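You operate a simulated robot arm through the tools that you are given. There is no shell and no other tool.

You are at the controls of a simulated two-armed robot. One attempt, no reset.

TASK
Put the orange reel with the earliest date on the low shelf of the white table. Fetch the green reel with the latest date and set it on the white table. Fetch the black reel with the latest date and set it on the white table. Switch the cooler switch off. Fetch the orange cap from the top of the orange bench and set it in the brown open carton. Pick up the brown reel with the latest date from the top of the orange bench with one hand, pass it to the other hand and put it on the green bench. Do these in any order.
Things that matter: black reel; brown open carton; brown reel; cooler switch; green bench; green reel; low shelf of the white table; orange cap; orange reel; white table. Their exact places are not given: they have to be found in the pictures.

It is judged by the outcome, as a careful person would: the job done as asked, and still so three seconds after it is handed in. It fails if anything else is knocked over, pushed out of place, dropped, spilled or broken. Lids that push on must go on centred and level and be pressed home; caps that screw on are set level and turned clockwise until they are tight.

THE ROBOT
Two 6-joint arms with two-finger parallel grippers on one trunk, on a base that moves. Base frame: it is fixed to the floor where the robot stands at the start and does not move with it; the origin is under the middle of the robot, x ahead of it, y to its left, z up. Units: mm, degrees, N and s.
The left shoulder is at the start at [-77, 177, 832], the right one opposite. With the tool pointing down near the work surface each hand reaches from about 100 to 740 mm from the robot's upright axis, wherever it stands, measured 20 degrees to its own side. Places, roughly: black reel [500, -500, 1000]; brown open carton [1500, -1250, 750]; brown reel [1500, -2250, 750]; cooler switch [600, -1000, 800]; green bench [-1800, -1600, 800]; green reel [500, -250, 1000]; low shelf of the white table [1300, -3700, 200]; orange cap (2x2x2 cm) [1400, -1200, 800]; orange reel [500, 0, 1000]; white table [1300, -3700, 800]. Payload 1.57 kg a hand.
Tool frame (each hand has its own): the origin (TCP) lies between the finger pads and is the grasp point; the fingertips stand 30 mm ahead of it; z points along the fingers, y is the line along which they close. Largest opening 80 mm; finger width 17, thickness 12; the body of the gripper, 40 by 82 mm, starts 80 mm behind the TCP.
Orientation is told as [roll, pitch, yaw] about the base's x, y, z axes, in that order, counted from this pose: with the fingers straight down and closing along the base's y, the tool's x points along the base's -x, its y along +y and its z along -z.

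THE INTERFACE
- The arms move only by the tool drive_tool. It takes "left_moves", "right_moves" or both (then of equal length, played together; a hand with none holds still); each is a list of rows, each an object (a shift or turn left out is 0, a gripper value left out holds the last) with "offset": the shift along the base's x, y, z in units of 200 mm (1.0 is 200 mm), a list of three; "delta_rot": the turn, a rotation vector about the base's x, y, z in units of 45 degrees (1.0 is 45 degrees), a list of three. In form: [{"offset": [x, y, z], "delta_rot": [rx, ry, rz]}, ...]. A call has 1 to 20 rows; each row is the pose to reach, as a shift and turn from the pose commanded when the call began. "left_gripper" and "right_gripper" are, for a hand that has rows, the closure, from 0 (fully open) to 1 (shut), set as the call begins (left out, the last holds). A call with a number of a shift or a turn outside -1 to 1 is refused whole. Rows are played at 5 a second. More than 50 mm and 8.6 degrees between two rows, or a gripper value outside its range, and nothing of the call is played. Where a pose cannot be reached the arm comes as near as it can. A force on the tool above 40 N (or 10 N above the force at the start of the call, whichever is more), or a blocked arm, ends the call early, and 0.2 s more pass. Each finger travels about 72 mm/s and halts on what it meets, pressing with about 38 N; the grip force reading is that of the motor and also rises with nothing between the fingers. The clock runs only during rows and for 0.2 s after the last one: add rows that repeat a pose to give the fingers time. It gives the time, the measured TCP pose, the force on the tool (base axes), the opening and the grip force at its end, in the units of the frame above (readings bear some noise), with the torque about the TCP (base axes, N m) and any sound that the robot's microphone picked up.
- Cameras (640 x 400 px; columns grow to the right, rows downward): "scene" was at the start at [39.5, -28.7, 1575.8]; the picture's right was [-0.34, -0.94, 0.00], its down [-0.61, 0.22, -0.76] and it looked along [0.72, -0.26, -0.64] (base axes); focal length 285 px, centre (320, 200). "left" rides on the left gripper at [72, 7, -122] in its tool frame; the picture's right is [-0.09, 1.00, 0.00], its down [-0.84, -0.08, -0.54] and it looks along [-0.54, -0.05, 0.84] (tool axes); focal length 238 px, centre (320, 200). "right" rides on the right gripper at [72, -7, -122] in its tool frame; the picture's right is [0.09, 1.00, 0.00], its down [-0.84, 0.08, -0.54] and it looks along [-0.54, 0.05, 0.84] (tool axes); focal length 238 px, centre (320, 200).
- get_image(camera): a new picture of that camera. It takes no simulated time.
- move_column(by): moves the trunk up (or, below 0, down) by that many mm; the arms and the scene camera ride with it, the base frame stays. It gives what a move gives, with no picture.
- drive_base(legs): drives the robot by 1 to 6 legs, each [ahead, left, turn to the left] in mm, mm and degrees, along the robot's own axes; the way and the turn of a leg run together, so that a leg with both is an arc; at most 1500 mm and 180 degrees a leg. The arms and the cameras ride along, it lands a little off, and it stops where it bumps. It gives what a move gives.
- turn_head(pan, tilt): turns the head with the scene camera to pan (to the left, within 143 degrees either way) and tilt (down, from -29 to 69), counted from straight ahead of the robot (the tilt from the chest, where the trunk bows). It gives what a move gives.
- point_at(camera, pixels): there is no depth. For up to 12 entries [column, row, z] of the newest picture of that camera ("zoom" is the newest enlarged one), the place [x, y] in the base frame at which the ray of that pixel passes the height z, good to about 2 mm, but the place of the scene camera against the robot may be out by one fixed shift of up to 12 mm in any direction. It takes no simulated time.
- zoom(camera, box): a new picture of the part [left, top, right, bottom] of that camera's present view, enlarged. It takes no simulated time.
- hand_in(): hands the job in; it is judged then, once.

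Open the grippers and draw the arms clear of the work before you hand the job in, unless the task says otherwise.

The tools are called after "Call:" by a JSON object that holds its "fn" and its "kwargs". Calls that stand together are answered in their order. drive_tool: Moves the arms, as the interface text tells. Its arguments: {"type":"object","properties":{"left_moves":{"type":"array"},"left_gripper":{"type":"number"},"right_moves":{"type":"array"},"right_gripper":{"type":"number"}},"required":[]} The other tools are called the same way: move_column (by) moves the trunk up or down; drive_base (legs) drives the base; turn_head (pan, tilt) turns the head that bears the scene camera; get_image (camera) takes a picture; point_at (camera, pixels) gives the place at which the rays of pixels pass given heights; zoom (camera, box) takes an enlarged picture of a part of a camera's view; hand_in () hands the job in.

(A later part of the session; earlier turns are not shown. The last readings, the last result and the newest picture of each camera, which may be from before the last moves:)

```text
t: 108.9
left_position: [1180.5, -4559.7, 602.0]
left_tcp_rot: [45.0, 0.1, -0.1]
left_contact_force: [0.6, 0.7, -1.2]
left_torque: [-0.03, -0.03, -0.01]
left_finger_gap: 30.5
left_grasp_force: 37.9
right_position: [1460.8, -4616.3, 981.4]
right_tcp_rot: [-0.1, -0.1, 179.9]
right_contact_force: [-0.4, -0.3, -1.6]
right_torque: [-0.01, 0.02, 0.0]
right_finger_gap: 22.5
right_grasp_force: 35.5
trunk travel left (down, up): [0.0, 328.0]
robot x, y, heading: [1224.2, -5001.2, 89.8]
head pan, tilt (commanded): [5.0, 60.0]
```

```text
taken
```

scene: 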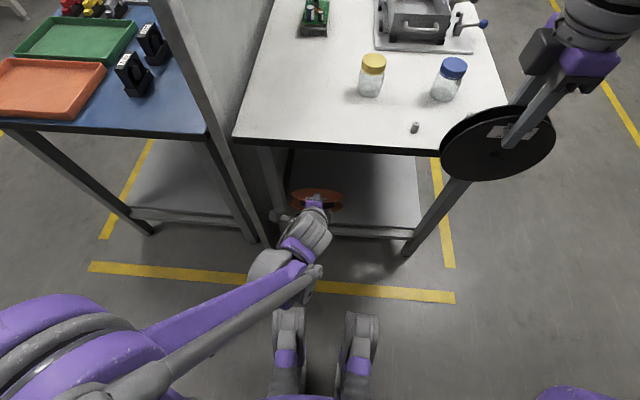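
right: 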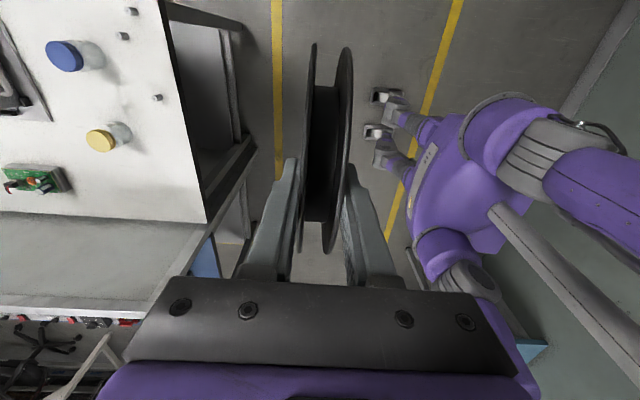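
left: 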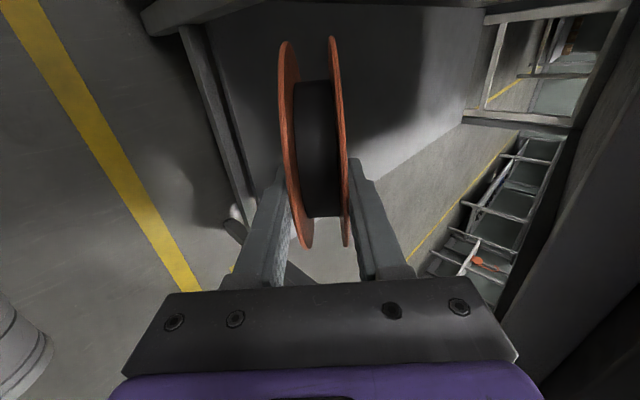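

The left arm reaches under nicely; the reel is at [1181,-4559,602] tilted 45°. I zoom to see the shelf edge from this closer position.

Call:
{"fn": "zoom", "kwargs": {"camera": "left", "box": [130, 0, 330, 250]}}

Call:
{"fn": "get_image", "kwargs": {"camera": "right"}}

Call:
{"fn": "zoom", "kwargs": {"camera": "scene", "box": [230, 140, 450, 280]}}

```text
1.60 times, centred on (230, 125) of left
```

zoom: 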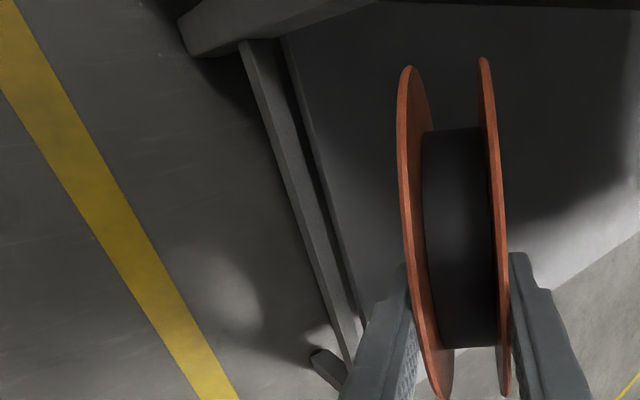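

```text
taken
```

right: 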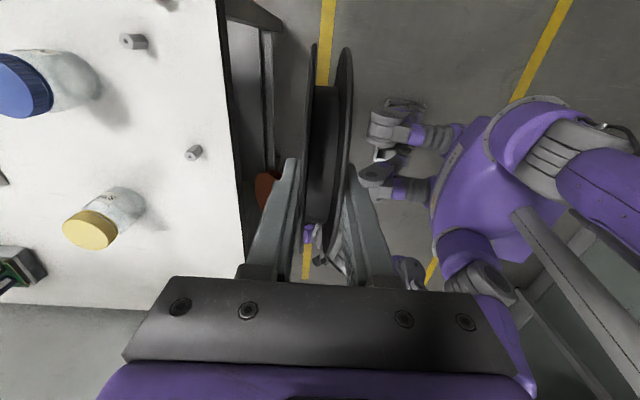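

```text
2.86 times, centred on (340, 210) of scene
```

zoom: 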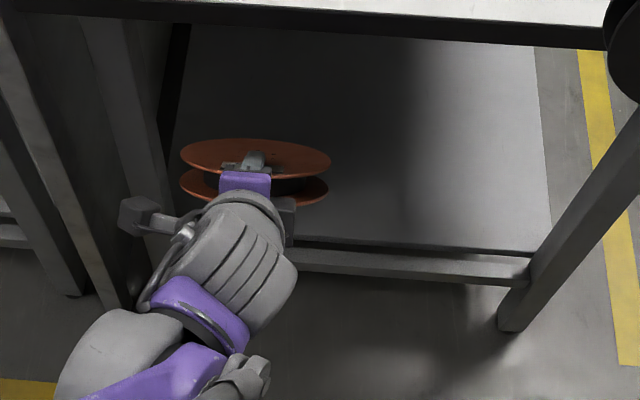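

I triangulate the plate edge and crossbar from this closer left view (230,109)/(207,109)/(225,109) and scene (375,225).

Call:
{"fn": "point_at", "kwargs": {"camera": "left", "pixels": [[230, 109.4, 150], [230, 109.4, 200], [230, 109.4, 250], [206.9, 109.4, 150], [206.9, 109.4, 200], [206.9, 109.4, 250], [225, 109.4, 200]]}}

Call:
{"fn": "point_at", "kwargs": {"camera": "scene", "pixels": [[375, 225, 150], [375, 225, 200], [375, 225, 250], [375, 230, 200], [375, 239, 200], [415, 127.5, 780]]}}

```text
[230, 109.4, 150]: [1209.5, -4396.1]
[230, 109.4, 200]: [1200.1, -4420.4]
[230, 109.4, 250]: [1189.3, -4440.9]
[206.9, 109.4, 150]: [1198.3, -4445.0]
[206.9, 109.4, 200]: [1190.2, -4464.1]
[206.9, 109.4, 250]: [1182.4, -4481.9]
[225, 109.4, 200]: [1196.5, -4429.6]
```

```text
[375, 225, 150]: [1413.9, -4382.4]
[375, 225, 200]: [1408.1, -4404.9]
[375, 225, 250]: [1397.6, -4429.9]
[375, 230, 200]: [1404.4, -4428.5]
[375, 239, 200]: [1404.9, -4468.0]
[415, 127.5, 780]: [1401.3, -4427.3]
```

Estimates put the shelf plate edge near y≈-4415, z≈190, with a crossbar (y −4430…−4464) in front. I rotate the left hand to fingers-forward at z≈450 to get a flatter view of the edge heights.

Call:
{"fn": "drive_tool", "kwargs": {"left_moves": [{"offset": [0, 0.0, -0.13], "delta_rot": [0.167, 0, 0]}, {"offset": [0, 0.0, -0.26], "delta_rot": [0.333, 0, 0]}, {"offset": [0, 0.0, -0.39], "delta_rot": [0.5, 0, 0]}, {"offset": [0, 0.0, -0.52], "delta_rot": [0.667, 0, 0]}, {"offset": [0, 0.0, -0.65], "delta_rot": [0.833, 0, 0]}, {"offset": [0, 0.0, -0.76], "delta_rot": [1.0, 0, 0]}, {"offset": [0, 0.0, -0.76], "delta_rot": [1.0, 0, 0]}]}}

Call:
{"fn": "get_image", "kwargs": {"camera": "left"}}

Call:
{"fn": "get_image", "kwargs": {"camera": "scene"}}

```text
t: 110.5
left_position: [1225.4, -4453.1, 501.3]
left_tcp_rot: [89.9, 0.2, 0.0]
left_contact_force: [0.2, -0.1, -1.5]
left_torque: [-0.08, 0.0, 0.01]
left_finger_gap: 30.6
left_grasp_force: 38.3
left hand out of reach, approached as far as the arm can: row 3, 4, 5, 6, 7
right_position: [1460.8, -4617.1, 980.5]
right_tcp_rot: [-0.1, -0.1, 179.8]
right_contact_force: [-0.3, -0.7, -1.1]
right_torque: [-0.02, 0.01, 0.02]
right_finger_gap: 22.4
right_grasp_force: 35.5
trunk travel left (down, up): [0.0, 328.0]
robot x, y, heading: [1228.3, -5000.0, 90.0]
head pan, tilt (commanded): [5.0, 60.0]
```

```text
taken
```

left: 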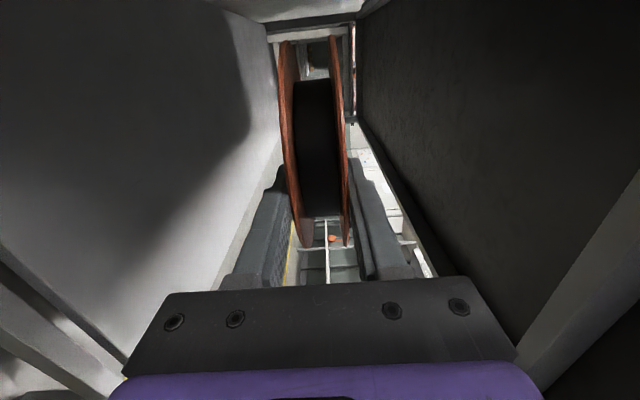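

```text
taken
```

scene: 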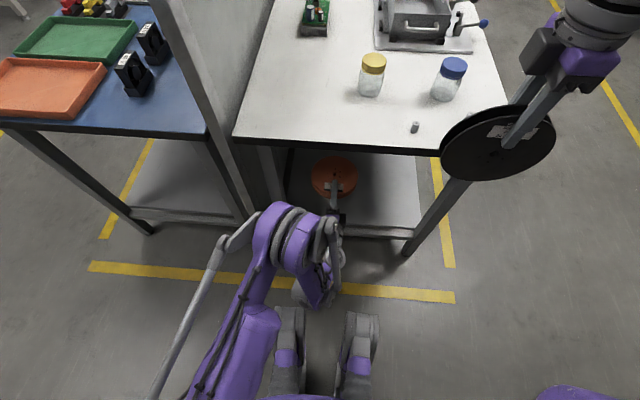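

With fingers forward the arm needs more distance: it settled at [1225,-4453,501]. The left view now looks along the shelf (plate at picture left, edge at bottom-left), so I zoom there.

Call:
{"fn": "zoom", "kwargs": {"camera": "left", "box": [0, 220, 160, 400]}}

Call:
{"fn": "point_at", "kwargs": {"camera": "left", "pixels": [[60, 305, 200], [60, 305, 150], [60, 325, 200], [60, 325, 150], [45, 340, 180], [250, 135, 200]]}}

```text
2.22 times, centred on (80, 310) of left
```

zoom: 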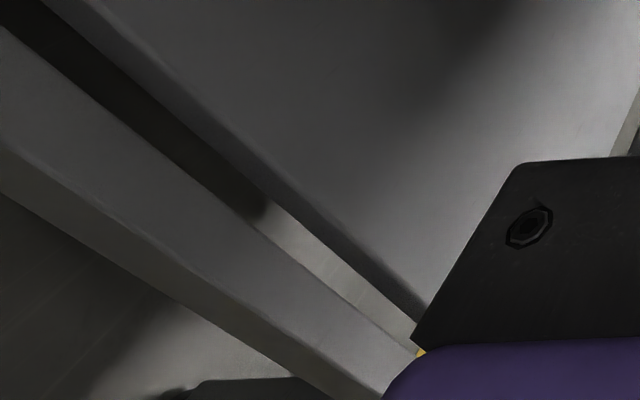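

```text
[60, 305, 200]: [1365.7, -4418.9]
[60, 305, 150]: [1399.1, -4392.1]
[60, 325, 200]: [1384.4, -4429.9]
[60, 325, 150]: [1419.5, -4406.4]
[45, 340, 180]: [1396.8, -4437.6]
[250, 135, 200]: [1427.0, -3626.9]
```

The zoom shows plate, gap, and crossbar distinctly. I query rays on those edges in the zoom picture to solve for heights with the earlier views.

Call:
{"fn": "point_at", "kwargs": {"camera": "zoom", "pixels": [[200, 115, 200], [200, 145, 200], [200, 180, 200], [200, 262, 200], [200, 300, 200], [300, 205, 200], [300, 228, 200], [300, 258, 200]]}}

Call:
{"fn": "zoom", "kwargs": {"camera": "left", "box": [0, 230, 80, 330]}}

```text
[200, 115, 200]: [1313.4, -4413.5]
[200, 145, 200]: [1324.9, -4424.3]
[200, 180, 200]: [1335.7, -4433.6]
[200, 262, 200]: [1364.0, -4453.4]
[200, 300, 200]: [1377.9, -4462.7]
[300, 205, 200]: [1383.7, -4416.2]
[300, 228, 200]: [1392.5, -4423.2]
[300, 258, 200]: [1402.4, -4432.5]
```

```text
4.00 times, centred on (40, 280) of left
```

zoom: 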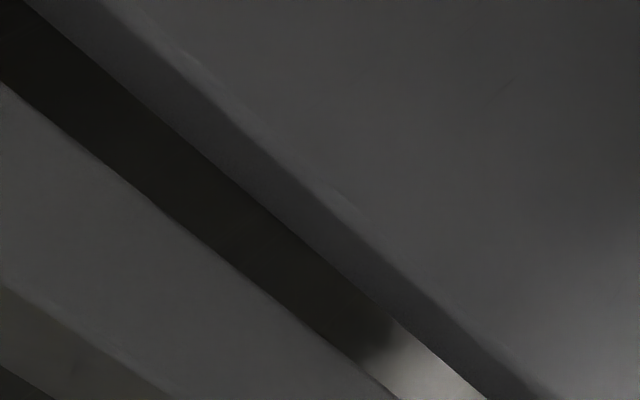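

The shelf's south side has a crossbar in front of the plate edge, so I'll do the low shelf from the open long (east) side later. I back up 220 mm first to bring the left hand out from under the table.

Call:
{"fn": "drive_base", "kwargs": {"legs": [[-220, 0, 0]]}}

Call:
{"fn": "drive_tool", "kwargs": {"left_moves": [{"offset": [-0.03, -0.07, 0.15], "delta_rot": [-0.167, 0, 0]}, {"offset": [-0.06, -0.14, 0.3], "delta_rot": [-0.333, 0, 0]}, {"offset": [-0.09, -0.21, 0.45], "delta_rot": [-0.5, 0, 0]}, {"offset": [-0.12, -0.28, 0.6], "delta_rot": [-0.667, 0, 0]}, {"offset": [-0.15, -0.35, 0.75], "delta_rot": [-0.833, 0, 0]}, {"offset": [-0.18, -0.42, 0.9], "delta_rot": [-1.0, 0, 0]}, {"offset": [-0.18, -0.42, 0.9], "delta_rot": [-1.0, 0, 0]}]}}

Call:
{"fn": "get_image", "kwargs": {"camera": "scene"}}

```text
t: 112.2
left_position: [1226.7, -4679.3, 502.1]
left_tcp_rot: [90.0, 0.1, -0.2]
left_contact_force: [-1.1, 1.1, -2.1]
left_torque: [-0.06, 0.01, -0.01]
left_finger_gap: 30.4
left_grasp_force: 38.1
right_position: [1460.5, -4843.6, 981.3]
right_tcp_rot: [0.0, -0.1, 179.7]
right_contact_force: [-0.2, -0.8, -0.2]
right_torque: [0.02, 0.03, 0.04]
right_finger_gap: 22.2
right_grasp_force: 35.4
trunk travel left (down, up): [0.0, 328.0]
robot x, y, heading: [1226.1, -5226.1, 89.9]
head pan, tilt (commanded): [5.0, 60.0]
```

```text
t: 113.8
left_position: [1189.3, -4761.7, 681.7]
left_tcp_rot: [44.9, 0.0, -0.2]
left_contact_force: [-0.7, 0.2, -1.0]
left_torque: [-0.02, -0.01, -0.01]
left_finger_gap: 30.7
left_grasp_force: 38.0
right_position: [1461.5, -4842.3, 980.5]
right_tcp_rot: [-0.1, -0.1, 179.7]
right_contact_force: [0.3, 0.1, -1.8]
right_torque: [-0.04, -0.02, -0.01]
right_finger_gap: 22.5
right_grasp_force: 34.9
trunk travel left (down, up): [0.0, 328.0]
robot x, y, heading: [1229.4, -5227.6, 89.7]
head pan, tilt (commanded): [5.0, 60.0]
```

```text
taken
```

scene: 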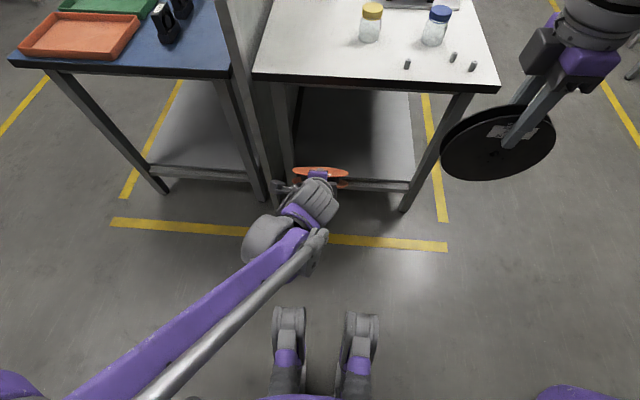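

The left hand is free of the table at [1189,-4762,682]. I turn it the remaining 45° to fingers-down, raising and retracting it, then raise the trunk by 220.

Call:
{"fn": "drive_tool", "kwargs": {"left_moves": [{"offset": [-0.01, -0.06, 0.15], "delta_rot": [-0.167, 0, 0]}, {"offset": [-0.02, -0.12, 0.3], "delta_rot": [-0.333, 0, 0]}, {"offset": [-0.03, -0.18, 0.45], "delta_rot": [-0.5, 0, 0]}, {"offset": [-0.04, -0.24, 0.6], "delta_rot": [-0.667, 0, 0]}, {"offset": [-0.05, -0.32, 0.8], "delta_rot": [-0.833, 0, 0]}, {"offset": [-0.06, -0.4, 1.0], "delta_rot": [-1.0, 0, 0]}, {"offset": [-0.06, -0.4, 1.0], "delta_rot": [-1.0, 0, 0]}]}}

Call:
{"fn": "move_column", "kwargs": {"by": 220}}

Call:
{"fn": "turn_head", "kwargs": {"pan": 0, "tilt": 45}}

Call:
{"fn": "get_image", "kwargs": {"camera": "scene"}}

```text
t: 115.4
left_position: [1177.6, -4842.4, 881.5]
left_tcp_rot: [-0.1, -0.2, -0.1]
left_contact_force: [1.6, 0.0, -1.9]
left_torque: [0.01, -0.02, 0.01]
left_finger_gap: 30.5
left_grasp_force: 37.7
right_position: [1460.9, -4843.0, 981.0]
right_tcp_rot: [-0.1, -0.2, 179.7]
right_contact_force: [-0.2, -0.6, -1.5]
right_torque: [-0.01, 0.01, 0.0]
right_finger_gap: 22.8
right_grasp_force: 35.4
trunk travel left (down, up): [0.0, 328.0]
robot x, y, heading: [1226.6, -5227.4, 89.7]
head pan, tilt (commanded): [5.0, 60.0]
```

```text
t: 117.7
left_position: [1178.4, -4841.8, 1100.5]
left_tcp_rot: [0.1, -0.2, -0.1]
left_contact_force: [0.9, 0.0, -1.6]
left_torque: [0.0, 0.02, 0.0]
left_finger_gap: 30.6
left_grasp_force: 38.2
right_position: [1461.1, -4843.3, 1200.7]
right_tcp_rot: [-0.1, -0.1, 179.8]
right_contact_force: [0.2, 0.1, -1.6]
right_torque: [0.0, 0.03, -0.02]
right_finger_gap: 22.4
right_grasp_force: 35.1
trunk travel left (down, up): [-220.0, 108.0]
robot x, y, heading: [1229.5, -5223.2, 89.9]
head pan, tilt (commanded): [5.0, 60.0]
```

```text
t: 118.5
left_position: [1178.0, -4841.9, 1101.0]
left_tcp_rot: [0.0, -0.2, 0.0]
left_contact_force: [0.6, 0.2, -1.6]
left_torque: [-0.01, -0.02, 0.03]
left_finger_gap: 30.5
left_grasp_force: 37.9
right_position: [1461.6, -4842.0, 1200.2]
right_tcp_rot: [-0.1, -0.1, 179.7]
right_contact_force: [-0.1, 0.5, -1.6]
right_torque: [0.01, 0.01, 0.01]
right_finger_gap: 22.3
right_grasp_force: 34.9
trunk travel left (down, up): [-220.0, 108.0]
robot x, y, heading: [1226.7, -5224.7, 89.7]
head pan, tilt (commanded): [0.0, 45.0]
```

```text
taken
```

scene: 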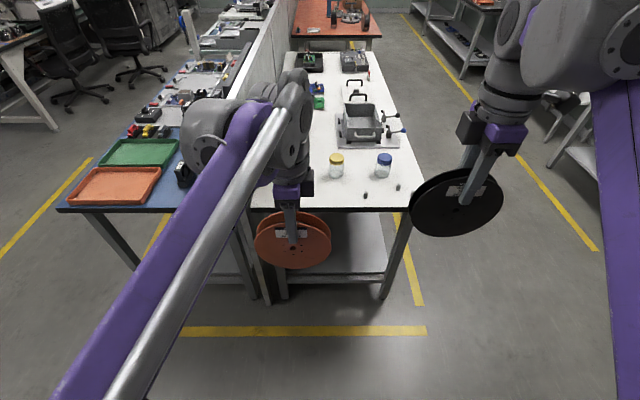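

The scene shows both reels clear of the table. I turn the right hand (black) to fingers-forward in two 45° steps, moving toward [1330,-4650,900].

Call:
{"fn": "drive_tool", "kwargs": {"right_moves": [{"offset": [-0.05, 0.08, -0.125], "delta_rot": [0.167, 0, 0]}, {"offset": [-0.1, 0.16, -0.25], "delta_rot": [0.333, 0, 0]}, {"offset": [-0.15, 0.24, -0.375], "delta_rot": [0.5, 0, 0]}, {"offset": [-0.2, 0.32, -0.5], "delta_rot": [0.667, 0, 0]}, {"offset": [-0.25, 0.4, -0.625], "delta_rot": [0.833, 0, 0]}, {"offset": [-0.3, 0.48, -0.75], "delta_rot": [1.0, 0, 0]}, {"offset": [-0.3, 0.48, -0.75], "delta_rot": [1.0, 0, 0]}]}}

Call:
{"fn": "drive_tool", "kwargs": {"right_moves": [{"offset": [-0.05, 0.08, -0.125], "delta_rot": [0.167, 0, 0]}, {"offset": [-0.1, 0.16, -0.25], "delta_rot": [0.333, 0, 0]}, {"offset": [-0.15, 0.24, -0.375], "delta_rot": [0.5, 0, 0]}, {"offset": [-0.2, 0.32, -0.5], "delta_rot": [0.667, 0, 0]}, {"offset": [-0.25, 0.4, -0.625], "delta_rot": [0.833, 0, 0]}, {"offset": [-0.3, 0.48, -0.7], "delta_rot": [1.0, 0, 0]}, {"offset": [-0.3, 0.48, -0.7], "delta_rot": [1.0, 0, 0]}]}}

Call:
{"fn": "get_image", "kwargs": {"camera": "scene"}}

Call:
{"fn": "get_image", "kwargs": {"camera": "right"}}

```text
t: 120.1
left_position: [1178.6, -4841.6, 1102.6]
left_tcp_rot: [-0.1, -0.2, -0.1]
left_contact_force: [-0.4, 0.3, -1.4]
left_torque: [-0.02, 0.02, 0.02]
left_finger_gap: 30.3
left_grasp_force: 38.6
right_position: [1400.4, -4748.1, 1051.7]
right_tcp_rot: [-45.2, -0.4, 179.9]
right_contact_force: [-0.1, -0.1, -1.5]
right_torque: [-0.03, -0.02, -0.01]
right_finger_gap: 22.4
right_grasp_force: 35.3
trunk travel left (down, up): [-220.0, 108.0]
robot x, y, heading: [1226.3, -5225.2, 89.7]
head pan, tilt (commanded): [0.0, 45.0]
```

```text
t: 121.7
left_position: [1178.4, -4843.5, 1100.2]
left_tcp_rot: [0.0, -0.3, -0.1]
left_contact_force: [-0.8, -0.4, -2.3]
left_torque: [0.01, 0.0, 0.04]
left_finger_gap: 30.7
left_grasp_force: 38.1
right_position: [1340.4, -4650.0, 910.7]
right_tcp_rot: [-90.1, -0.3, -179.8]
right_contact_force: [0.1, 0.3, -1.1]
right_torque: [-0.11, -0.02, 0.0]
right_finger_gap: 22.5
right_grasp_force: 35.0
trunk travel left (down, up): [-220.0, 108.0]
robot x, y, heading: [1225.9, -5224.8, 89.9]
head pan, tilt (commanded): [0.0, 45.0]
```

```text
taken
```

scene: 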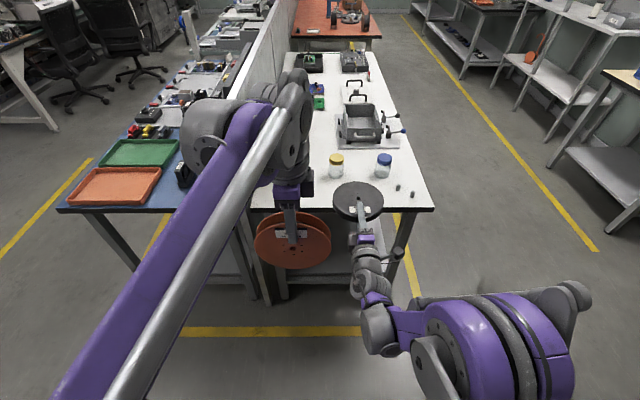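

```text
taken
```

right: 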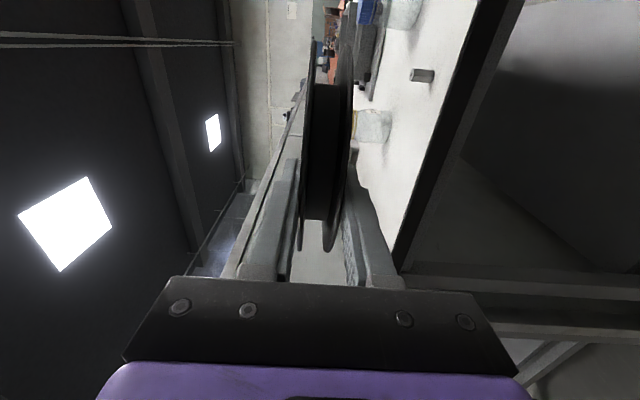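

The black reel is now flat, held at [1340,-4650,911]. I shift the base left by 235 mm so the right hand is at x≈1105, in front of the free south-west area of the table.

Call:
{"fn": "drive_base", "kwargs": {"legs": [[0, 235, 0]]}}

Call:
{"fn": "get_image", "kwargs": {"camera": "scene"}}

Call:
{"fn": "get_image", "kwargs": {"camera": "right"}}

```text
t: 124.4
left_position: [943.2, -4838.9, 1100.8]
left_tcp_rot: [0.0, -0.2, -0.2]
left_contact_force: [0.4, -0.2, -2.5]
left_torque: [-0.01, 0.0, 0.03]
left_finger_gap: 30.6
left_grasp_force: 37.7
right_position: [1106.1, -4648.9, 911.6]
right_tcp_rot: [-90.1, -0.2, 180.0]
right_contact_force: [0.0, -0.7, -1.7]
right_torque: [-0.07, 0.0, 0.01]
right_finger_gap: 22.5
right_grasp_force: 35.0
trunk travel left (down, up): [-220.0, 108.0]
robot x, y, heading: [994.2, -5224.7, 89.4]
head pan, tilt (commanded): [0.0, 45.0]
```

```text
taken
```

scene: 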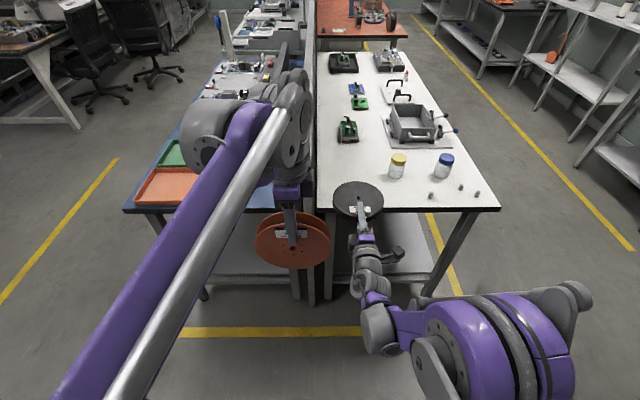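

```text
taken
```

right: 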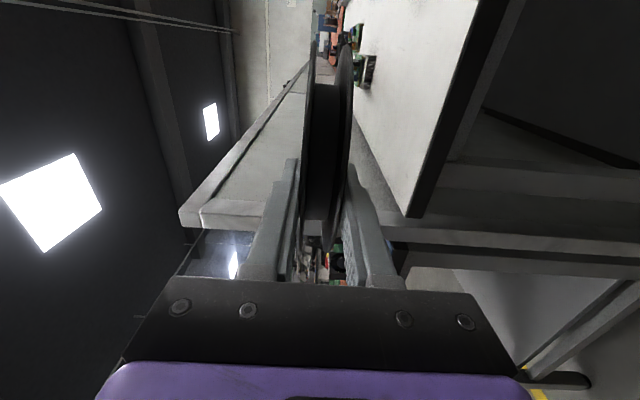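

The hand is at [1106,-4649,912] facing the free area. I measure the surrounding items: partition edge, the board at (347,140), and the yellow jar (397,175).

Call:
{"fn": "point_at", "kwargs": {"camera": "scene", "pixels": [[347, 142, 780], [357, 108, 780], [397, 178, 780], [320, 210, 780], [317, 140, 780], [431, 198, 780], [499, 207, 780], [390, 209, 780]]}}

Call:
{"fn": "point_at", "kwargs": {"camera": "right", "pixels": [[405, 215, 780], [440, 120, 780], [470, 30, 780]]}}

```text
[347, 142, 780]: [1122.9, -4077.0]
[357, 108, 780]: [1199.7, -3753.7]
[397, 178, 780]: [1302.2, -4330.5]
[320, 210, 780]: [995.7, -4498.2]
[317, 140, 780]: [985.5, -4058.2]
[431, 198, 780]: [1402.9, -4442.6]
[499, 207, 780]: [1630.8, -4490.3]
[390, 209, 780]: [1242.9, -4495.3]
```

```text
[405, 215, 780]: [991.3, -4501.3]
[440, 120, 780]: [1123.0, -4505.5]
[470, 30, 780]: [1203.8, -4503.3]
```

The table top is at z≈784 with its edge at y≈-4495, and the area x 1000–1250 up to y≈-4110 is free. I move the black reel forward to TCP y≈-4528 at z≈830, so the fingertips stay just outside the table edge.

Call:
{"fn": "drive_tool", "kwargs": {"right_moves": [{"offset": [0, 0.12, -0.08]}, {"offset": [0, 0.24, -0.16]}, {"offset": [0, 0.36, -0.24]}, {"offset": [0, 0.48, -0.32]}, {"offset": [0, 0.605, -0.41]}, {"offset": [0, 0.605, -0.41]}]}}

Call:
{"fn": "get_image", "kwargs": {"camera": "right"}}

Call:
{"fn": "get_image", "kwargs": {"camera": "scene"}}

```text
t: 125.8
left_position: [943.8, -4840.6, 1100.8]
left_tcp_rot: [0.0, -0.1, -0.2]
left_contact_force: [0.3, -0.1, -0.9]
left_torque: [-0.01, 0.01, -0.02]
left_finger_gap: 30.5
left_grasp_force: 38.0
right_position: [1106.9, -4528.3, 827.3]
right_tcp_rot: [-90.0, -0.3, 179.9]
right_contact_force: [-0.2, -0.3, -0.9]
right_torque: [-0.09, -0.02, 0.03]
right_finger_gap: 22.5
right_grasp_force: 35.5
trunk travel left (down, up): [-220.0, 108.0]
robot x, y, heading: [991.0, -5220.6, 89.6]
head pan, tilt (commanded): [0.0, 45.0]
```

```text
taken
```

right: 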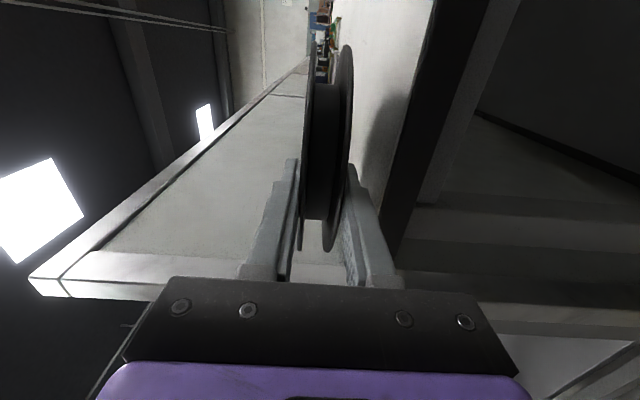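

```text
taken
```

scene: 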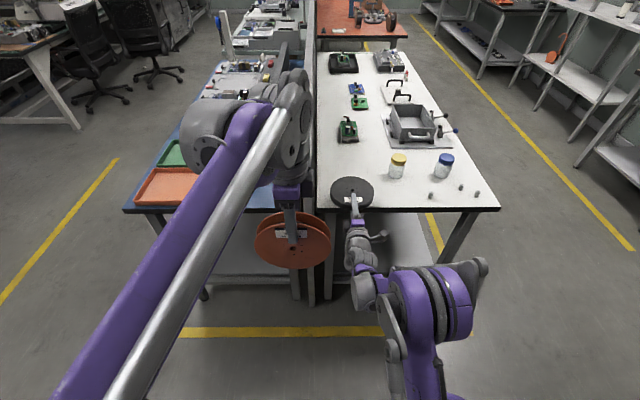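

The reel's far part hangs over the table with the fingertips near the edge. I lower 24 mm to z≈803 and check the clearance.

Call:
{"fn": "drive_tool", "kwargs": {"right_moves": [{"offset": [0, 0, -0.04]}, {"offset": [0, 0, -0.08]}, {"offset": [0, 0, -0.12]}, {"offset": [0, 0, -0.12]}]}}

Call:
{"fn": "zoom", "kwargs": {"camera": "right", "box": [260, 20, 460, 290]}}

Call:
{"fn": "zoom", "kwargs": {"camera": "scene", "box": [300, 150, 420, 250]}}

```text
t: 126.8
left_position: [943.5, -4840.2, 1100.7]
left_tcp_rot: [0.0, -0.1, -0.2]
left_contact_force: [1.1, 0.3, -0.9]
left_torque: [0.01, -0.02, -0.02]
left_finger_gap: 30.6
left_grasp_force: 38.1
right_position: [1107.2, -4527.8, 803.6]
right_tcp_rot: [-90.1, -0.4, 180.0]
right_contact_force: [-0.5, 0.3, -0.9]
right_torque: [-0.07, -0.04, 0.03]
right_finger_gap: 22.7
right_grasp_force: 35.5
trunk travel left (down, up): [-220.0, 108.0]
robot x, y, heading: [995.1, -5220.4, 89.8]
head pan, tilt (commanded): [0.0, 45.0]
```

```text
1.48 times, centred on (360, 155) of right
```

zoom: 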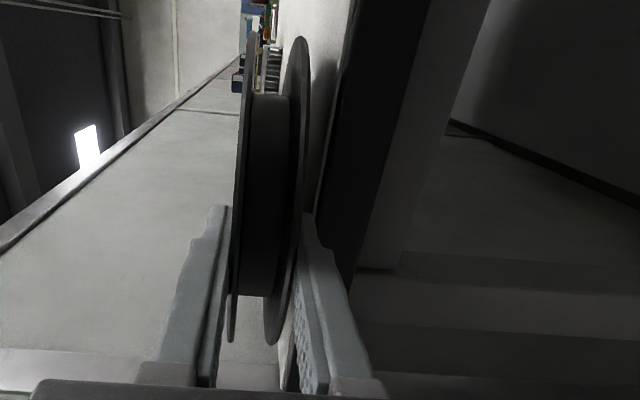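

```text
4.00 times, centred on (360, 200) of scene
```

zoom: 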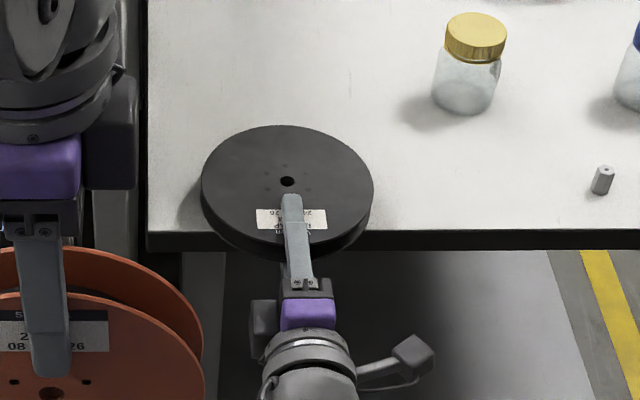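

The reel is over the table with its hub inside the edge. I verify the finger tip's y from the zoom at (291,196), z≈826, against the edge at (200,232), z=784.

Call:
{"fn": "point_at", "kwargs": {"camera": "zoom", "pixels": [[291, 196, 826], [200, 231, 784], [400, 230, 784], [287, 181, 815]]}}

```text
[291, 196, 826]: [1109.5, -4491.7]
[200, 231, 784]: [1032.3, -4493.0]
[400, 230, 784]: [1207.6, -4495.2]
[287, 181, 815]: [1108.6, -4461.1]
```

The tip appears about 2 mm inside the edge, so I pull back 6 mm and then lower in small steps to touch the table.

Call:
{"fn": "drive_tool", "kwargs": {"right_moves": [{"offset": [0, -0.03, 0]}, {"offset": [0, -0.03, -0.01]}, {"offset": [0, -0.03, -0.02]}, {"offset": [0, -0.03, -0.03]}, {"offset": [0, -0.03, -0.03]}]}}

Call:
{"fn": "drive_tool", "kwargs": {"right_moves": [{"offset": [0, 0, -0.01]}, {"offset": [0, 0, -0.02]}, {"offset": [0, 0, -0.02]}]}}

```text
t: 128.0
left_position: [943.6, -4840.6, 1101.5]
left_tcp_rot: [-0.1, -0.2, -0.4]
left_contact_force: [0.4, 0.7, -1.7]
left_torque: [-0.03, -0.01, 0.01]
left_finger_gap: 30.3
left_grasp_force: 38.0
right_position: [1106.8, -4532.6, 797.1]
right_tcp_rot: [-90.1, -0.3, 180.1]
right_contact_force: [-0.8, 0.1, -1.4]
right_torque: [-0.05, 0.01, -0.01]
right_finger_gap: 22.5
right_grasp_force: 35.3
trunk travel left (down, up): [-220.0, 108.0]
robot x, y, heading: [991.8, -5225.0, 89.7]
head pan, tilt (commanded): [0.0, 45.0]
```

```text
t: 128.8
left_position: [943.5, -4840.9, 1101.5]
left_tcp_rot: [-0.1, -0.2, -0.2]
left_contact_force: [0.3, -0.2, -2.1]
left_torque: [0.0, 0.03, 0.0]
left_finger_gap: 30.4
left_grasp_force: 38.3
right_position: [1107.1, -4533.7, 794.8]
right_tcp_rot: [-90.1, -0.3, 180.0]
right_contact_force: [-0.6, -0.5, -2.0]
right_torque: [-0.09, -0.02, -0.01]
right_finger_gap: 22.5
right_grasp_force: 34.8
trunk travel left (down, up): [-220.0, 108.0]
robot x, y, heading: [989.1, -5222.1, 89.5]
head pan, tilt (commanded): [0.0, 45.0]
```

No contact yet at z≈794.8. I keep lowering in 1–2 mm steps.

Call:
{"fn": "drive_tool", "kwargs": {"right_moves": [{"offset": [0, 0, -0.005]}, {"offset": [0, 0, -0.01]}, {"offset": [0, 0, -0.015]}, {"offset": [0, 0, -0.015]}]}}

Call:
{"fn": "drive_tool", "kwargs": {"right_moves": [{"offset": [0, 0, -0.005]}, {"offset": [0, 0, -0.01]}, {"offset": [0, 0, -0.015]}, {"offset": [0, 0, -0.015]}]}}

```text
t: 129.8
left_position: [943.1, -4841.4, 1101.4]
left_tcp_rot: [0.0, -0.1, -0.3]
left_contact_force: [0.2, 0.1, -1.6]
left_torque: [0.03, 0.02, 0.02]
left_finger_gap: 30.8
left_grasp_force: 37.5
right_position: [1106.8, -4533.3, 792.1]
right_tcp_rot: [-90.1, -0.3, 180.1]
right_contact_force: [-0.2, 0.2, 1.0]
right_torque: [0.05, -0.15, 0.03]
right_finger_gap: 22.4
right_grasp_force: 35.1
trunk travel left (down, up): [-220.0, 108.0]
robot x, y, heading: [988.2, -5223.0, 89.4]
head pan, tilt (commanded): [0.0, 45.0]
```

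```text
t: 130.8
left_position: [943.3, -4842.4, 1100.7]
left_tcp_rot: [0.2, -0.1, -0.3]
left_contact_force: [-0.8, -0.5, -1.2]
left_torque: [0.01, 0.03, -0.01]
left_finger_gap: 30.7
left_grasp_force: 38.7
right_position: [1107.7, -4533.7, 790.9]
right_tcp_rot: [-90.5, -0.2, 179.9]
right_contact_force: [-1.0, 6.7, 27.2]
right_torque: [1.09, -0.11, -0.02]
right_finger_gap: 22.6
right_grasp_force: 35.5
trunk travel left (down, up): [-220.0, 108.0]
robot x, y, heading: [990.8, -5222.0, 89.6]
head pan, tilt (commanded): [0.0, 45.0]
```

Contact with the table shows as 27 N at z=790.9. I raise 2 mm to relieve it, then open the gripper partly so the reel rests on the table.

Call:
{"fn": "drive_tool", "kwargs": {"right_moves": [{"offset": [0, 0, 0.005]}, {"offset": [0, 0, 0.009]}, {"offset": [0, 0, 0.009]}]}}

Call:
{"fn": "drive_tool", "kwargs": {"right_moves": [{"offset": [0, 0, 0]}, {"offset": [0, 0, 0]}, {"offset": [0, 0, 0]}, {"offset": [0, 0, 0]}], "right_gripper": 0.45}}

Call:
{"fn": "zoom", "kwargs": {"camera": "scene", "box": [300, 150, 420, 250]}}

Call:
{"fn": "zoom", "kwargs": {"camera": "right", "box": [260, 20, 460, 290]}}

```text
t: 131.6
left_position: [943.9, -4842.0, 1102.5]
left_tcp_rot: [-0.1, -0.1, -0.3]
left_contact_force: [-0.4, -0.2, -1.7]
left_torque: [0.01, 0.0, 0.01]
left_finger_gap: 30.5
left_grasp_force: 37.9
right_position: [1106.9, -4535.2, 790.9]
right_tcp_rot: [-90.2, -0.2, 180.0]
right_contact_force: [0.4, 5.8, 17.6]
right_torque: [0.7, -0.12, 0.01]
right_finger_gap: 22.5
right_grasp_force: 35.4
trunk travel left (down, up): [-220.0, 108.0]
robot x, y, heading: [990.2, -5224.9, 89.4]
head pan, tilt (commanded): [0.0, 45.0]
```

```text
t: 132.6
left_position: [945.1, -4840.9, 1101.1]
left_tcp_rot: [-0.1, -0.1, -0.3]
left_contact_force: [-0.2, -0.5, -1.7]
left_torque: [-0.01, 0.03, 0.01]
left_finger_gap: 30.6
left_grasp_force: 38.4
right_position: [1107.1, -4534.2, 789.5]
right_tcp_rot: [-90.0, -0.3, 180.0]
right_contact_force: [0.3, 0.1, 0.5]
right_torque: [0.01, -0.01, -0.02]
right_finger_gap: 43.7
right_grasp_force: 0.0
trunk travel left (down, up): [-220.0, 108.0]
robot x, y, heading: [993.3, -5225.6, 89.4]
head pan, tilt (commanded): [0.0, 45.0]
```

```text
4.00 times, centred on (360, 200) of scene
```

zoom: 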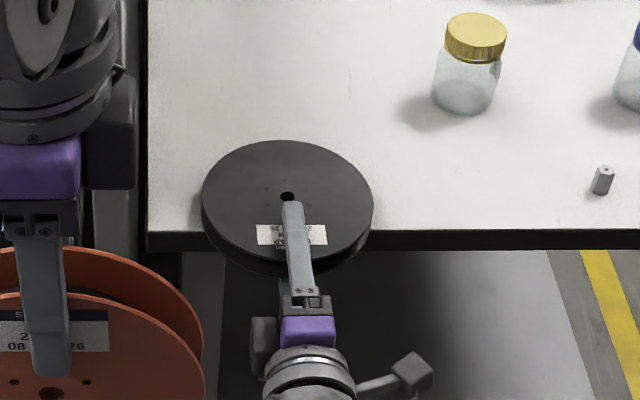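

```text
1.48 times, centred on (360, 155) of right
```

zoom: 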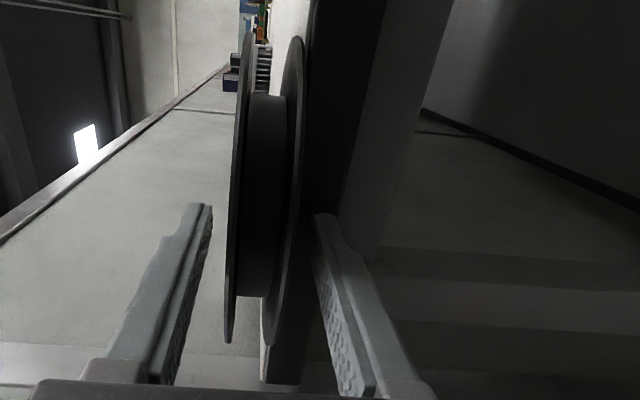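

The reel now rests flat, hub inside the edge, fingers free (grip 0). I withdraw 100 mm straight back.

Call:
{"fn": "drive_tool", "kwargs": {"right_moves": [{"offset": [0, -0.05, 0]}, {"offset": [0, -0.12, 0]}, {"offset": [0, -0.22, 0]}, {"offset": [0, -0.34, 0]}, {"offset": [0, -0.5, 0]}, {"offset": [0, -0.5, 0]}]}}

Call:
{"fn": "zoom", "kwargs": {"camera": "scene", "box": [300, 150, 420, 250]}}

Call:
{"fn": "point_at", "kwargs": {"camera": "zoom", "pixels": [[288, 195, 803], [200, 231, 781], [400, 230, 781], [290, 140, 803], [202, 200, 803], [373, 200, 803]]}}

```text
t: 134.0
left_position: [943.4, -4840.5, 1101.8]
left_tcp_rot: [0.1, -0.2, -0.3]
left_contact_force: [0.2, 0.3, -1.8]
left_torque: [0.01, 0.01, 0.0]
left_finger_gap: 30.7
left_grasp_force: 37.9
right_position: [1107.1, -4633.8, 792.5]
right_tcp_rot: [-90.0, -0.3, 180.0]
right_contact_force: [0.1, 0.5, 0.6]
right_torque: [-0.01, 0.0, -0.02]
right_finger_gap: 43.7
right_grasp_force: 0.1
trunk travel left (down, up): [-220.0, 108.0]
robot x, y, heading: [990.6, -5222.3, 89.5]
head pan, tilt (commanded): [0.0, 45.0]
```

```text
4.00 times, centred on (360, 200) of scene
```

zoom: 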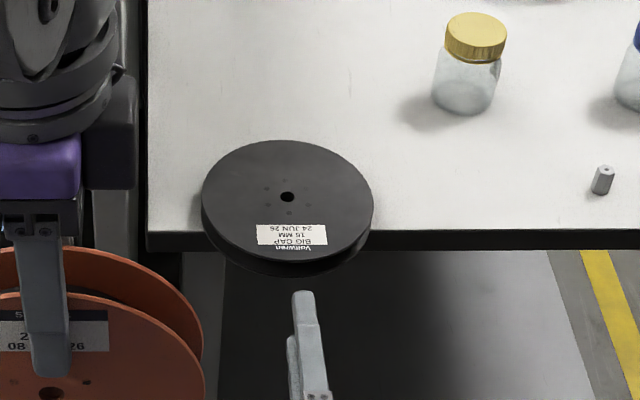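

```text
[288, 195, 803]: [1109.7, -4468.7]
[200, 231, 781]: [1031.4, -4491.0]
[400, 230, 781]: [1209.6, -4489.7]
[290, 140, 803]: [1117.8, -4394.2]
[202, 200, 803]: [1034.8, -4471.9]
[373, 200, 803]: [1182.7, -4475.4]
```

The black reel (24 JUN 26) lies flat near the edge. I close the fingers and retract 25 mm, then drive 75 mm ahead so I can push it further onto the table.

Call:
{"fn": "drive_tool", "kwargs": {"right_moves": [{"offset": [0, -0.06, 0.01]}, {"offset": [0, -0.125, 0.015]}, {"offset": [0, -0.125, 0.015]}, {"offset": [0, -0.125, 0.015]}, {"offset": [0, -0.125, 0.015]}], "right_gripper": 1.0}}

Call:
{"fn": "drive_base", "kwargs": {"legs": [[70, 0, 0.4]]}}

Call:
{"fn": "get_image", "kwargs": {"camera": "scene"}}

Call:
{"fn": "zoom", "kwargs": {"camera": "scene", "box": [300, 150, 420, 270]}}

```text
t: 135.2
left_position: [943.9, -4840.2, 1100.7]
left_tcp_rot: [0.0, -0.2, -0.3]
left_contact_force: [0.9, 0.9, -1.9]
left_torque: [-0.02, -0.03, 0.0]
left_finger_gap: 30.9
left_grasp_force: 37.8
right_position: [1107.8, -4658.1, 794.6]
right_tcp_rot: [-90.2, -0.4, 179.9]
right_contact_force: [-0.2, -0.3, 0.2]
right_torque: [0.03, 0.03, 0.01]
right_finger_gap: 0.0
right_grasp_force: 21.7
trunk travel left (down, up): [-220.0, 108.0]
robot x, y, heading: [988.2, -5225.1, 89.6]
head pan, tilt (commanded): [0.0, 45.0]
```

```text
t: 136.2
left_position: [941.6, -4771.0, 1101.9]
left_tcp_rot: [-0.2, -0.1, 0.1]
left_contact_force: [-0.3, 0.4, -1.5]
left_torque: [-0.01, -0.01, 0.01]
left_finger_gap: 30.8
left_grasp_force: 38.2
right_position: [1103.3, -4589.2, 793.8]
right_tcp_rot: [-90.0, -0.3, -179.7]
right_contact_force: [-0.4, 0.3, -0.2]
right_torque: [0.0, -0.04, 0.06]
right_finger_gap: 0.0
right_grasp_force: 21.7
trunk travel left (down, up): [-220.0, 108.0]
robot x, y, heading: [990.8, -5151.7, 89.9]
head pan, tilt (commanded): [0.0, 45.0]
```

```text
taken
```

scene: 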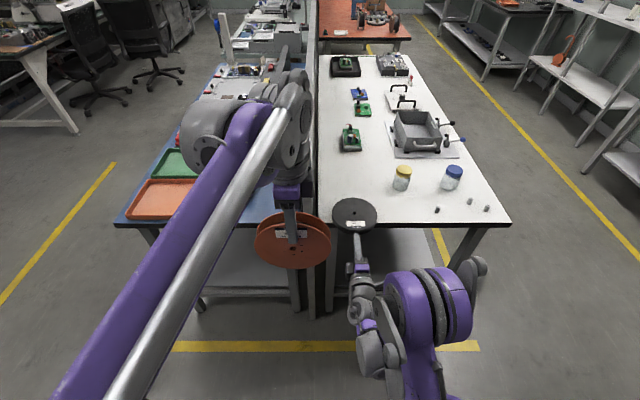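

```text
3.33 times, centred on (360, 210) of scene
```

zoom: 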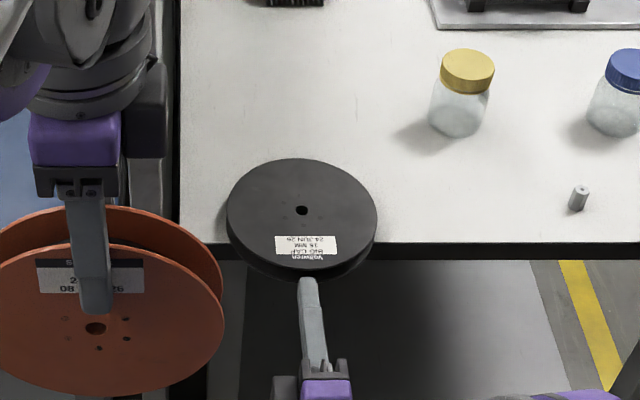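

The closed fingers are lined up behind the reel, with tip at about (308,280) and hub at (302,210). I push it 150 mm along +y in 10 mm steps.

Call:
{"fn": "drive_tool", "kwargs": {"right_moves": [{"offset": [-0.015, 0.04, 0.008]}, {"offset": [-0.015, 0.09, 0.008]}, {"offset": [-0.015, 0.14, 0.008]}, {"offset": [-0.015, 0.19, 0.008]}, {"offset": [-0.015, 0.24, 0.008]}, {"offset": [-0.015, 0.29, 0.008]}, {"offset": [-0.015, 0.34, 0.008]}, {"offset": [-0.015, 0.39, 0.008]}, {"offset": [-0.015, 0.44, 0.008]}, {"offset": [-0.015, 0.49, 0.008]}, {"offset": [-0.015, 0.54, 0.008]}, {"offset": [-0.015, 0.59, 0.008]}, {"offset": [-0.015, 0.64, 0.008]}, {"offset": [-0.015, 0.69, 0.008]}, {"offset": [-0.015, 0.74, 0.008]}, {"offset": [-0.015, 0.74, 0.008]}]}}

Call:
{"fn": "get_image", "kwargs": {"camera": "scene"}}

Call:
{"fn": "zoom", "kwargs": {"camera": "scene", "box": [300, 130, 420, 250]}}

```text
t: 139.6
left_position: [942.6, -4771.5, 1102.1]
left_tcp_rot: [0.0, -0.2, 0.1]
left_contact_force: [-0.5, -0.6, -1.6]
left_torque: [0.0, 0.0, 0.0]
left_finger_gap: 30.4
left_grasp_force: 38.1
right_position: [1101.6, -4441.1, 795.1]
right_tcp_rot: [-90.1, -0.2, -179.6]
right_contact_force: [0.0, -0.4, 0.6]
right_torque: [-0.01, 0.01, 0.02]
right_finger_gap: 0.1
right_grasp_force: 21.7
trunk travel left (down, up): [-220.0, 108.0]
robot x, y, heading: [994.3, -5153.8, 89.8]
head pan, tilt (commanded): [0.0, 45.0]
```

```text
taken
```

scene: 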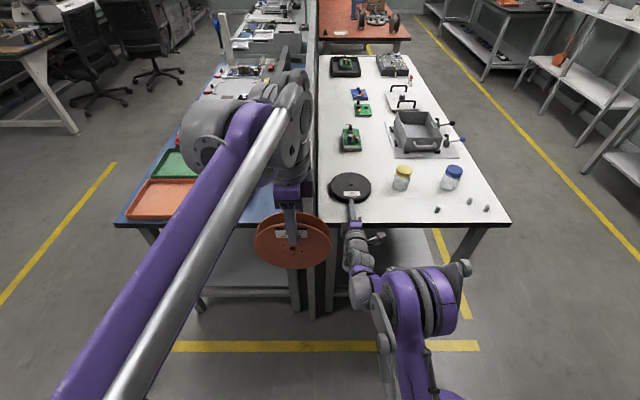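

```text
3.33 times, centred on (360, 190) of scene
```

zoom: 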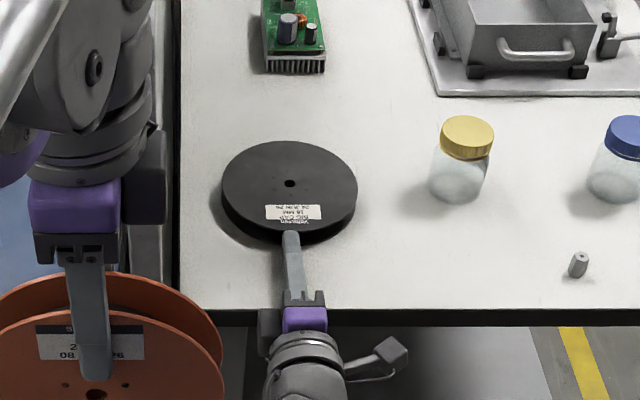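

The black reel is now well on the table, about 85 mm in from the edge. I withdraw the right hand straight back.

Call:
{"fn": "drive_tool", "kwargs": {"right_moves": [{"offset": [0, -0.1, 0.01]}, {"offset": [0, -0.25, 0.02]}, {"offset": [0, -0.45, 0.03]}, {"offset": [0, -0.65, 0.05]}, {"offset": [0, -0.75, 0.05]}, {"offset": [0, -0.75, 0.05]}]}}

Call:
{"fn": "drive_base", "kwargs": {"legs": [[-150, 0, 0]]}}

Call:
{"fn": "drive_tool", "kwargs": {"right_moves": [{"offset": [0.05, -0.06, 0.125], "delta_rot": [-0.167, 0, 0]}, {"offset": [0.1, -0.12, 0.25], "delta_rot": [-0.333, 0, 0]}, {"offset": [0.15, -0.18, 0.375], "delta_rot": [-0.5, 0, 0]}, {"offset": [0.2, -0.24, 0.5], "delta_rot": [-0.667, 0, 0]}, {"offset": [0.25, -0.32, 0.65], "delta_rot": [-0.833, 0, 0]}, {"offset": [0.3, -0.4, 0.8], "delta_rot": [-1.0, 0, 0]}, {"offset": [0.3, -0.4, 0.8], "delta_rot": [-1.0, 0, 0]}]}}

Call:
{"fn": "drive_tool", "kwargs": {"right_moves": [{"offset": [0.05, -0.06, 0.125], "delta_rot": [-0.167, 0, 0]}, {"offset": [0.1, -0.12, 0.25], "delta_rot": [-0.333, 0, 0]}, {"offset": [0.15, -0.18, 0.375], "delta_rot": [-0.5, 0, 0]}, {"offset": [0.2, -0.24, 0.5], "delta_rot": [-0.667, 0, 0]}, {"offset": [0.25, -0.32, 0.65], "delta_rot": [-0.833, 0, 0]}, {"offset": [0.3, -0.4, 0.8], "delta_rot": [-1.0, 0, 0]}, {"offset": [0.3, -0.4, 0.8], "delta_rot": [-1.0, 0, 0]}]}}

Call:
{"fn": "get_image", "kwargs": {"camera": "scene"}}

```text
t: 141.0
left_position: [941.5, -4772.0, 1101.7]
left_tcp_rot: [0.0, -0.2, 0.0]
left_contact_force: [0.2, 0.2, -0.8]
left_torque: [0.0, 0.02, 0.0]
left_finger_gap: 30.7
left_grasp_force: 37.8
right_position: [1100.5, -4591.6, 805.3]
right_tcp_rot: [-90.1, -0.3, -179.7]
right_contact_force: [-0.4, -0.1, 0.1]
right_torque: [0.02, 0.0, 0.0]
right_finger_gap: 0.0
right_grasp_force: 21.2
trunk travel left (down, up): [-220.0, 108.0]
robot x, y, heading: [989.1, -5156.9, 89.8]
head pan, tilt (commanded): [0.0, 45.0]
```

```text
t: 142.3
left_position: [940.2, -4918.7, 1101.5]
left_tcp_rot: [0.0, -0.1, 0.0]
left_contact_force: [-0.1, -0.8, -1.6]
left_torque: [0.02, -0.01, -0.01]
left_finger_gap: 30.4
left_grasp_force: 38.3
right_position: [1101.4, -4739.8, 804.9]
right_tcp_rot: [-90.2, -0.4, -179.7]
right_contact_force: [-0.2, -0.3, -0.3]
right_torque: [0.01, 0.02, -0.01]
right_finger_gap: 0.2
right_grasp_force: 20.9
trunk travel left (down, up): [-220.0, 108.0]
robot x, y, heading: [993.8, -5302.7, 90.0]
head pan, tilt (commanded): [0.0, 45.0]
```

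```text
t: 143.9
left_position: [941.5, -4917.5, 1101.3]
left_tcp_rot: [0.0, -0.3, 0.0]
left_contact_force: [0.0, -0.5, -1.5]
left_torque: [0.01, 0.03, -0.04]
left_finger_gap: 30.5
left_grasp_force: 37.9
right_position: [1161.1, -4818.3, 964.9]
right_tcp_rot: [-45.0, -0.4, -180.0]
right_contact_force: [0.3, -0.8, 0.0]
right_torque: [0.0, -0.02, -0.03]
right_finger_gap: 0.1
right_grasp_force: 20.7
trunk travel left (down, up): [-220.0, 108.0]
robot x, y, heading: [991.7, -5301.3, 89.7]
head pan, tilt (commanded): [0.0, 45.0]
```

```text
t: 145.5
left_position: [941.7, -4919.5, 1102.0]
left_tcp_rot: [0.0, -0.2, 0.0]
left_contact_force: [0.1, 0.3, -1.2]
left_torque: [0.01, 0.0, 0.0]
left_finger_gap: 30.6
left_grasp_force: 38.3
right_position: [1220.8, -4898.4, 1126.4]
right_tcp_rot: [0.0, -0.3, 179.6]
right_contact_force: [0.1, -0.4, 0.4]
right_torque: [0.01, -0.02, 0.01]
right_finger_gap: 0.1
right_grasp_force: 22.1
trunk travel left (down, up): [-220.0, 108.0]
robot x, y, heading: [992.8, -5300.7, 89.9]
head pan, tilt (commanded): [0.0, 45.0]
```

```text
taken
```

scene: 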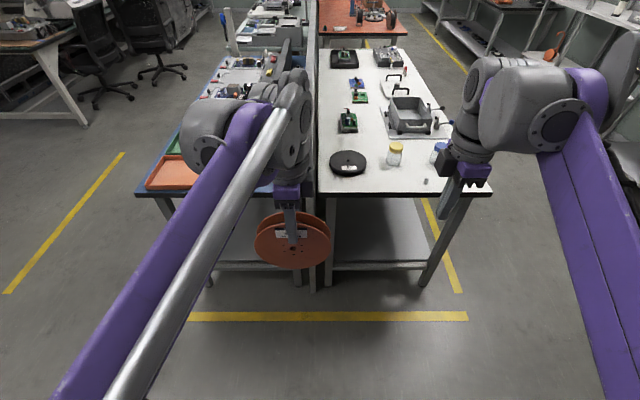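

The black reel sits fine at (349,160). Now I drive around to the table's east side: right 1250, ahead 900, then turn left to face it.

Call:
{"fn": "drive_base", "kwargs": {"legs": [[0, -1280, 0], [900, 0, 0], [0, 0, 90]]}}

Call:
{"fn": "turn_head", "kwargs": {"pan": 0, "tilt": 40}}

Call:
{"fn": "get_image", "kwargs": {"camera": "scene"}}

Call:
{"fn": "get_image", "kwargs": {"camera": "left"}}

```text
t: 165.1
left_position: [1880.5, -4432.9, 1101.5]
left_tcp_rot: [0.0, -0.2, 89.2]
left_contact_force: [0.1, -0.2, -1.4]
left_torque: [0.0, -0.01, 0.0]
left_finger_gap: 30.7
left_grasp_force: 37.8
right_position: [1863.6, -4152.8, 1125.9]
right_tcp_rot: [-0.2, -0.3, -91.1]
right_contact_force: [0.5, -0.8, 0.4]
right_torque: [0.0, -0.02, 0.0]
right_finger_gap: 0.0
right_grasp_force: 20.6
trunk travel left (down, up): [-220.0, 108.0]
robot x, y, heading: [2263.2, -4390.5, 179.0]
head pan, tilt (commanded): [0.0, 45.0]
```

```text
t: 165.8
left_position: [1881.3, -4431.2, 1101.3]
left_tcp_rot: [0.0, -0.2, 89.2]
left_contact_force: [1.0, 0.2, -1.1]
left_torque: [-0.02, 0.0, 0.03]
left_finger_gap: 30.4
left_grasp_force: 37.8
right_position: [1864.1, -4154.3, 1127.2]
right_tcp_rot: [-0.2, -0.3, -91.0]
right_contact_force: [0.4, 0.6, -0.2]
right_torque: [-0.06, -0.01, 0.0]
right_finger_gap: 0.0
right_grasp_force: 21.1
trunk travel left (down, up): [-220.0, 108.0]
robot x, y, heading: [2263.5, -4387.3, 178.9]
head pan, tilt (commanded): [0.0, 40.0]
```

```text
taken
```

scene: 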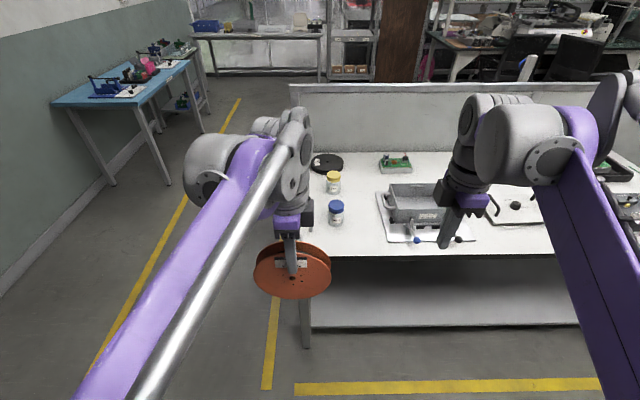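

```text
taken
```

left: 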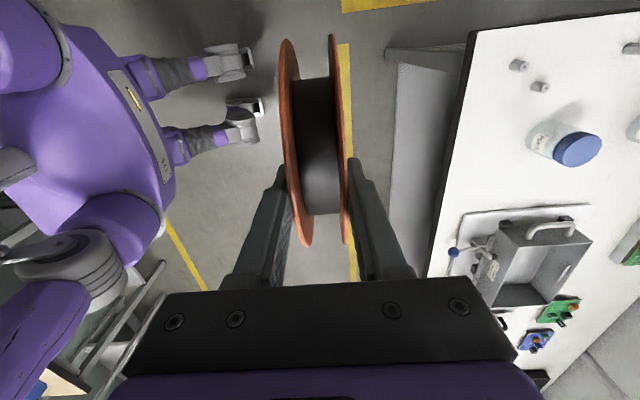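

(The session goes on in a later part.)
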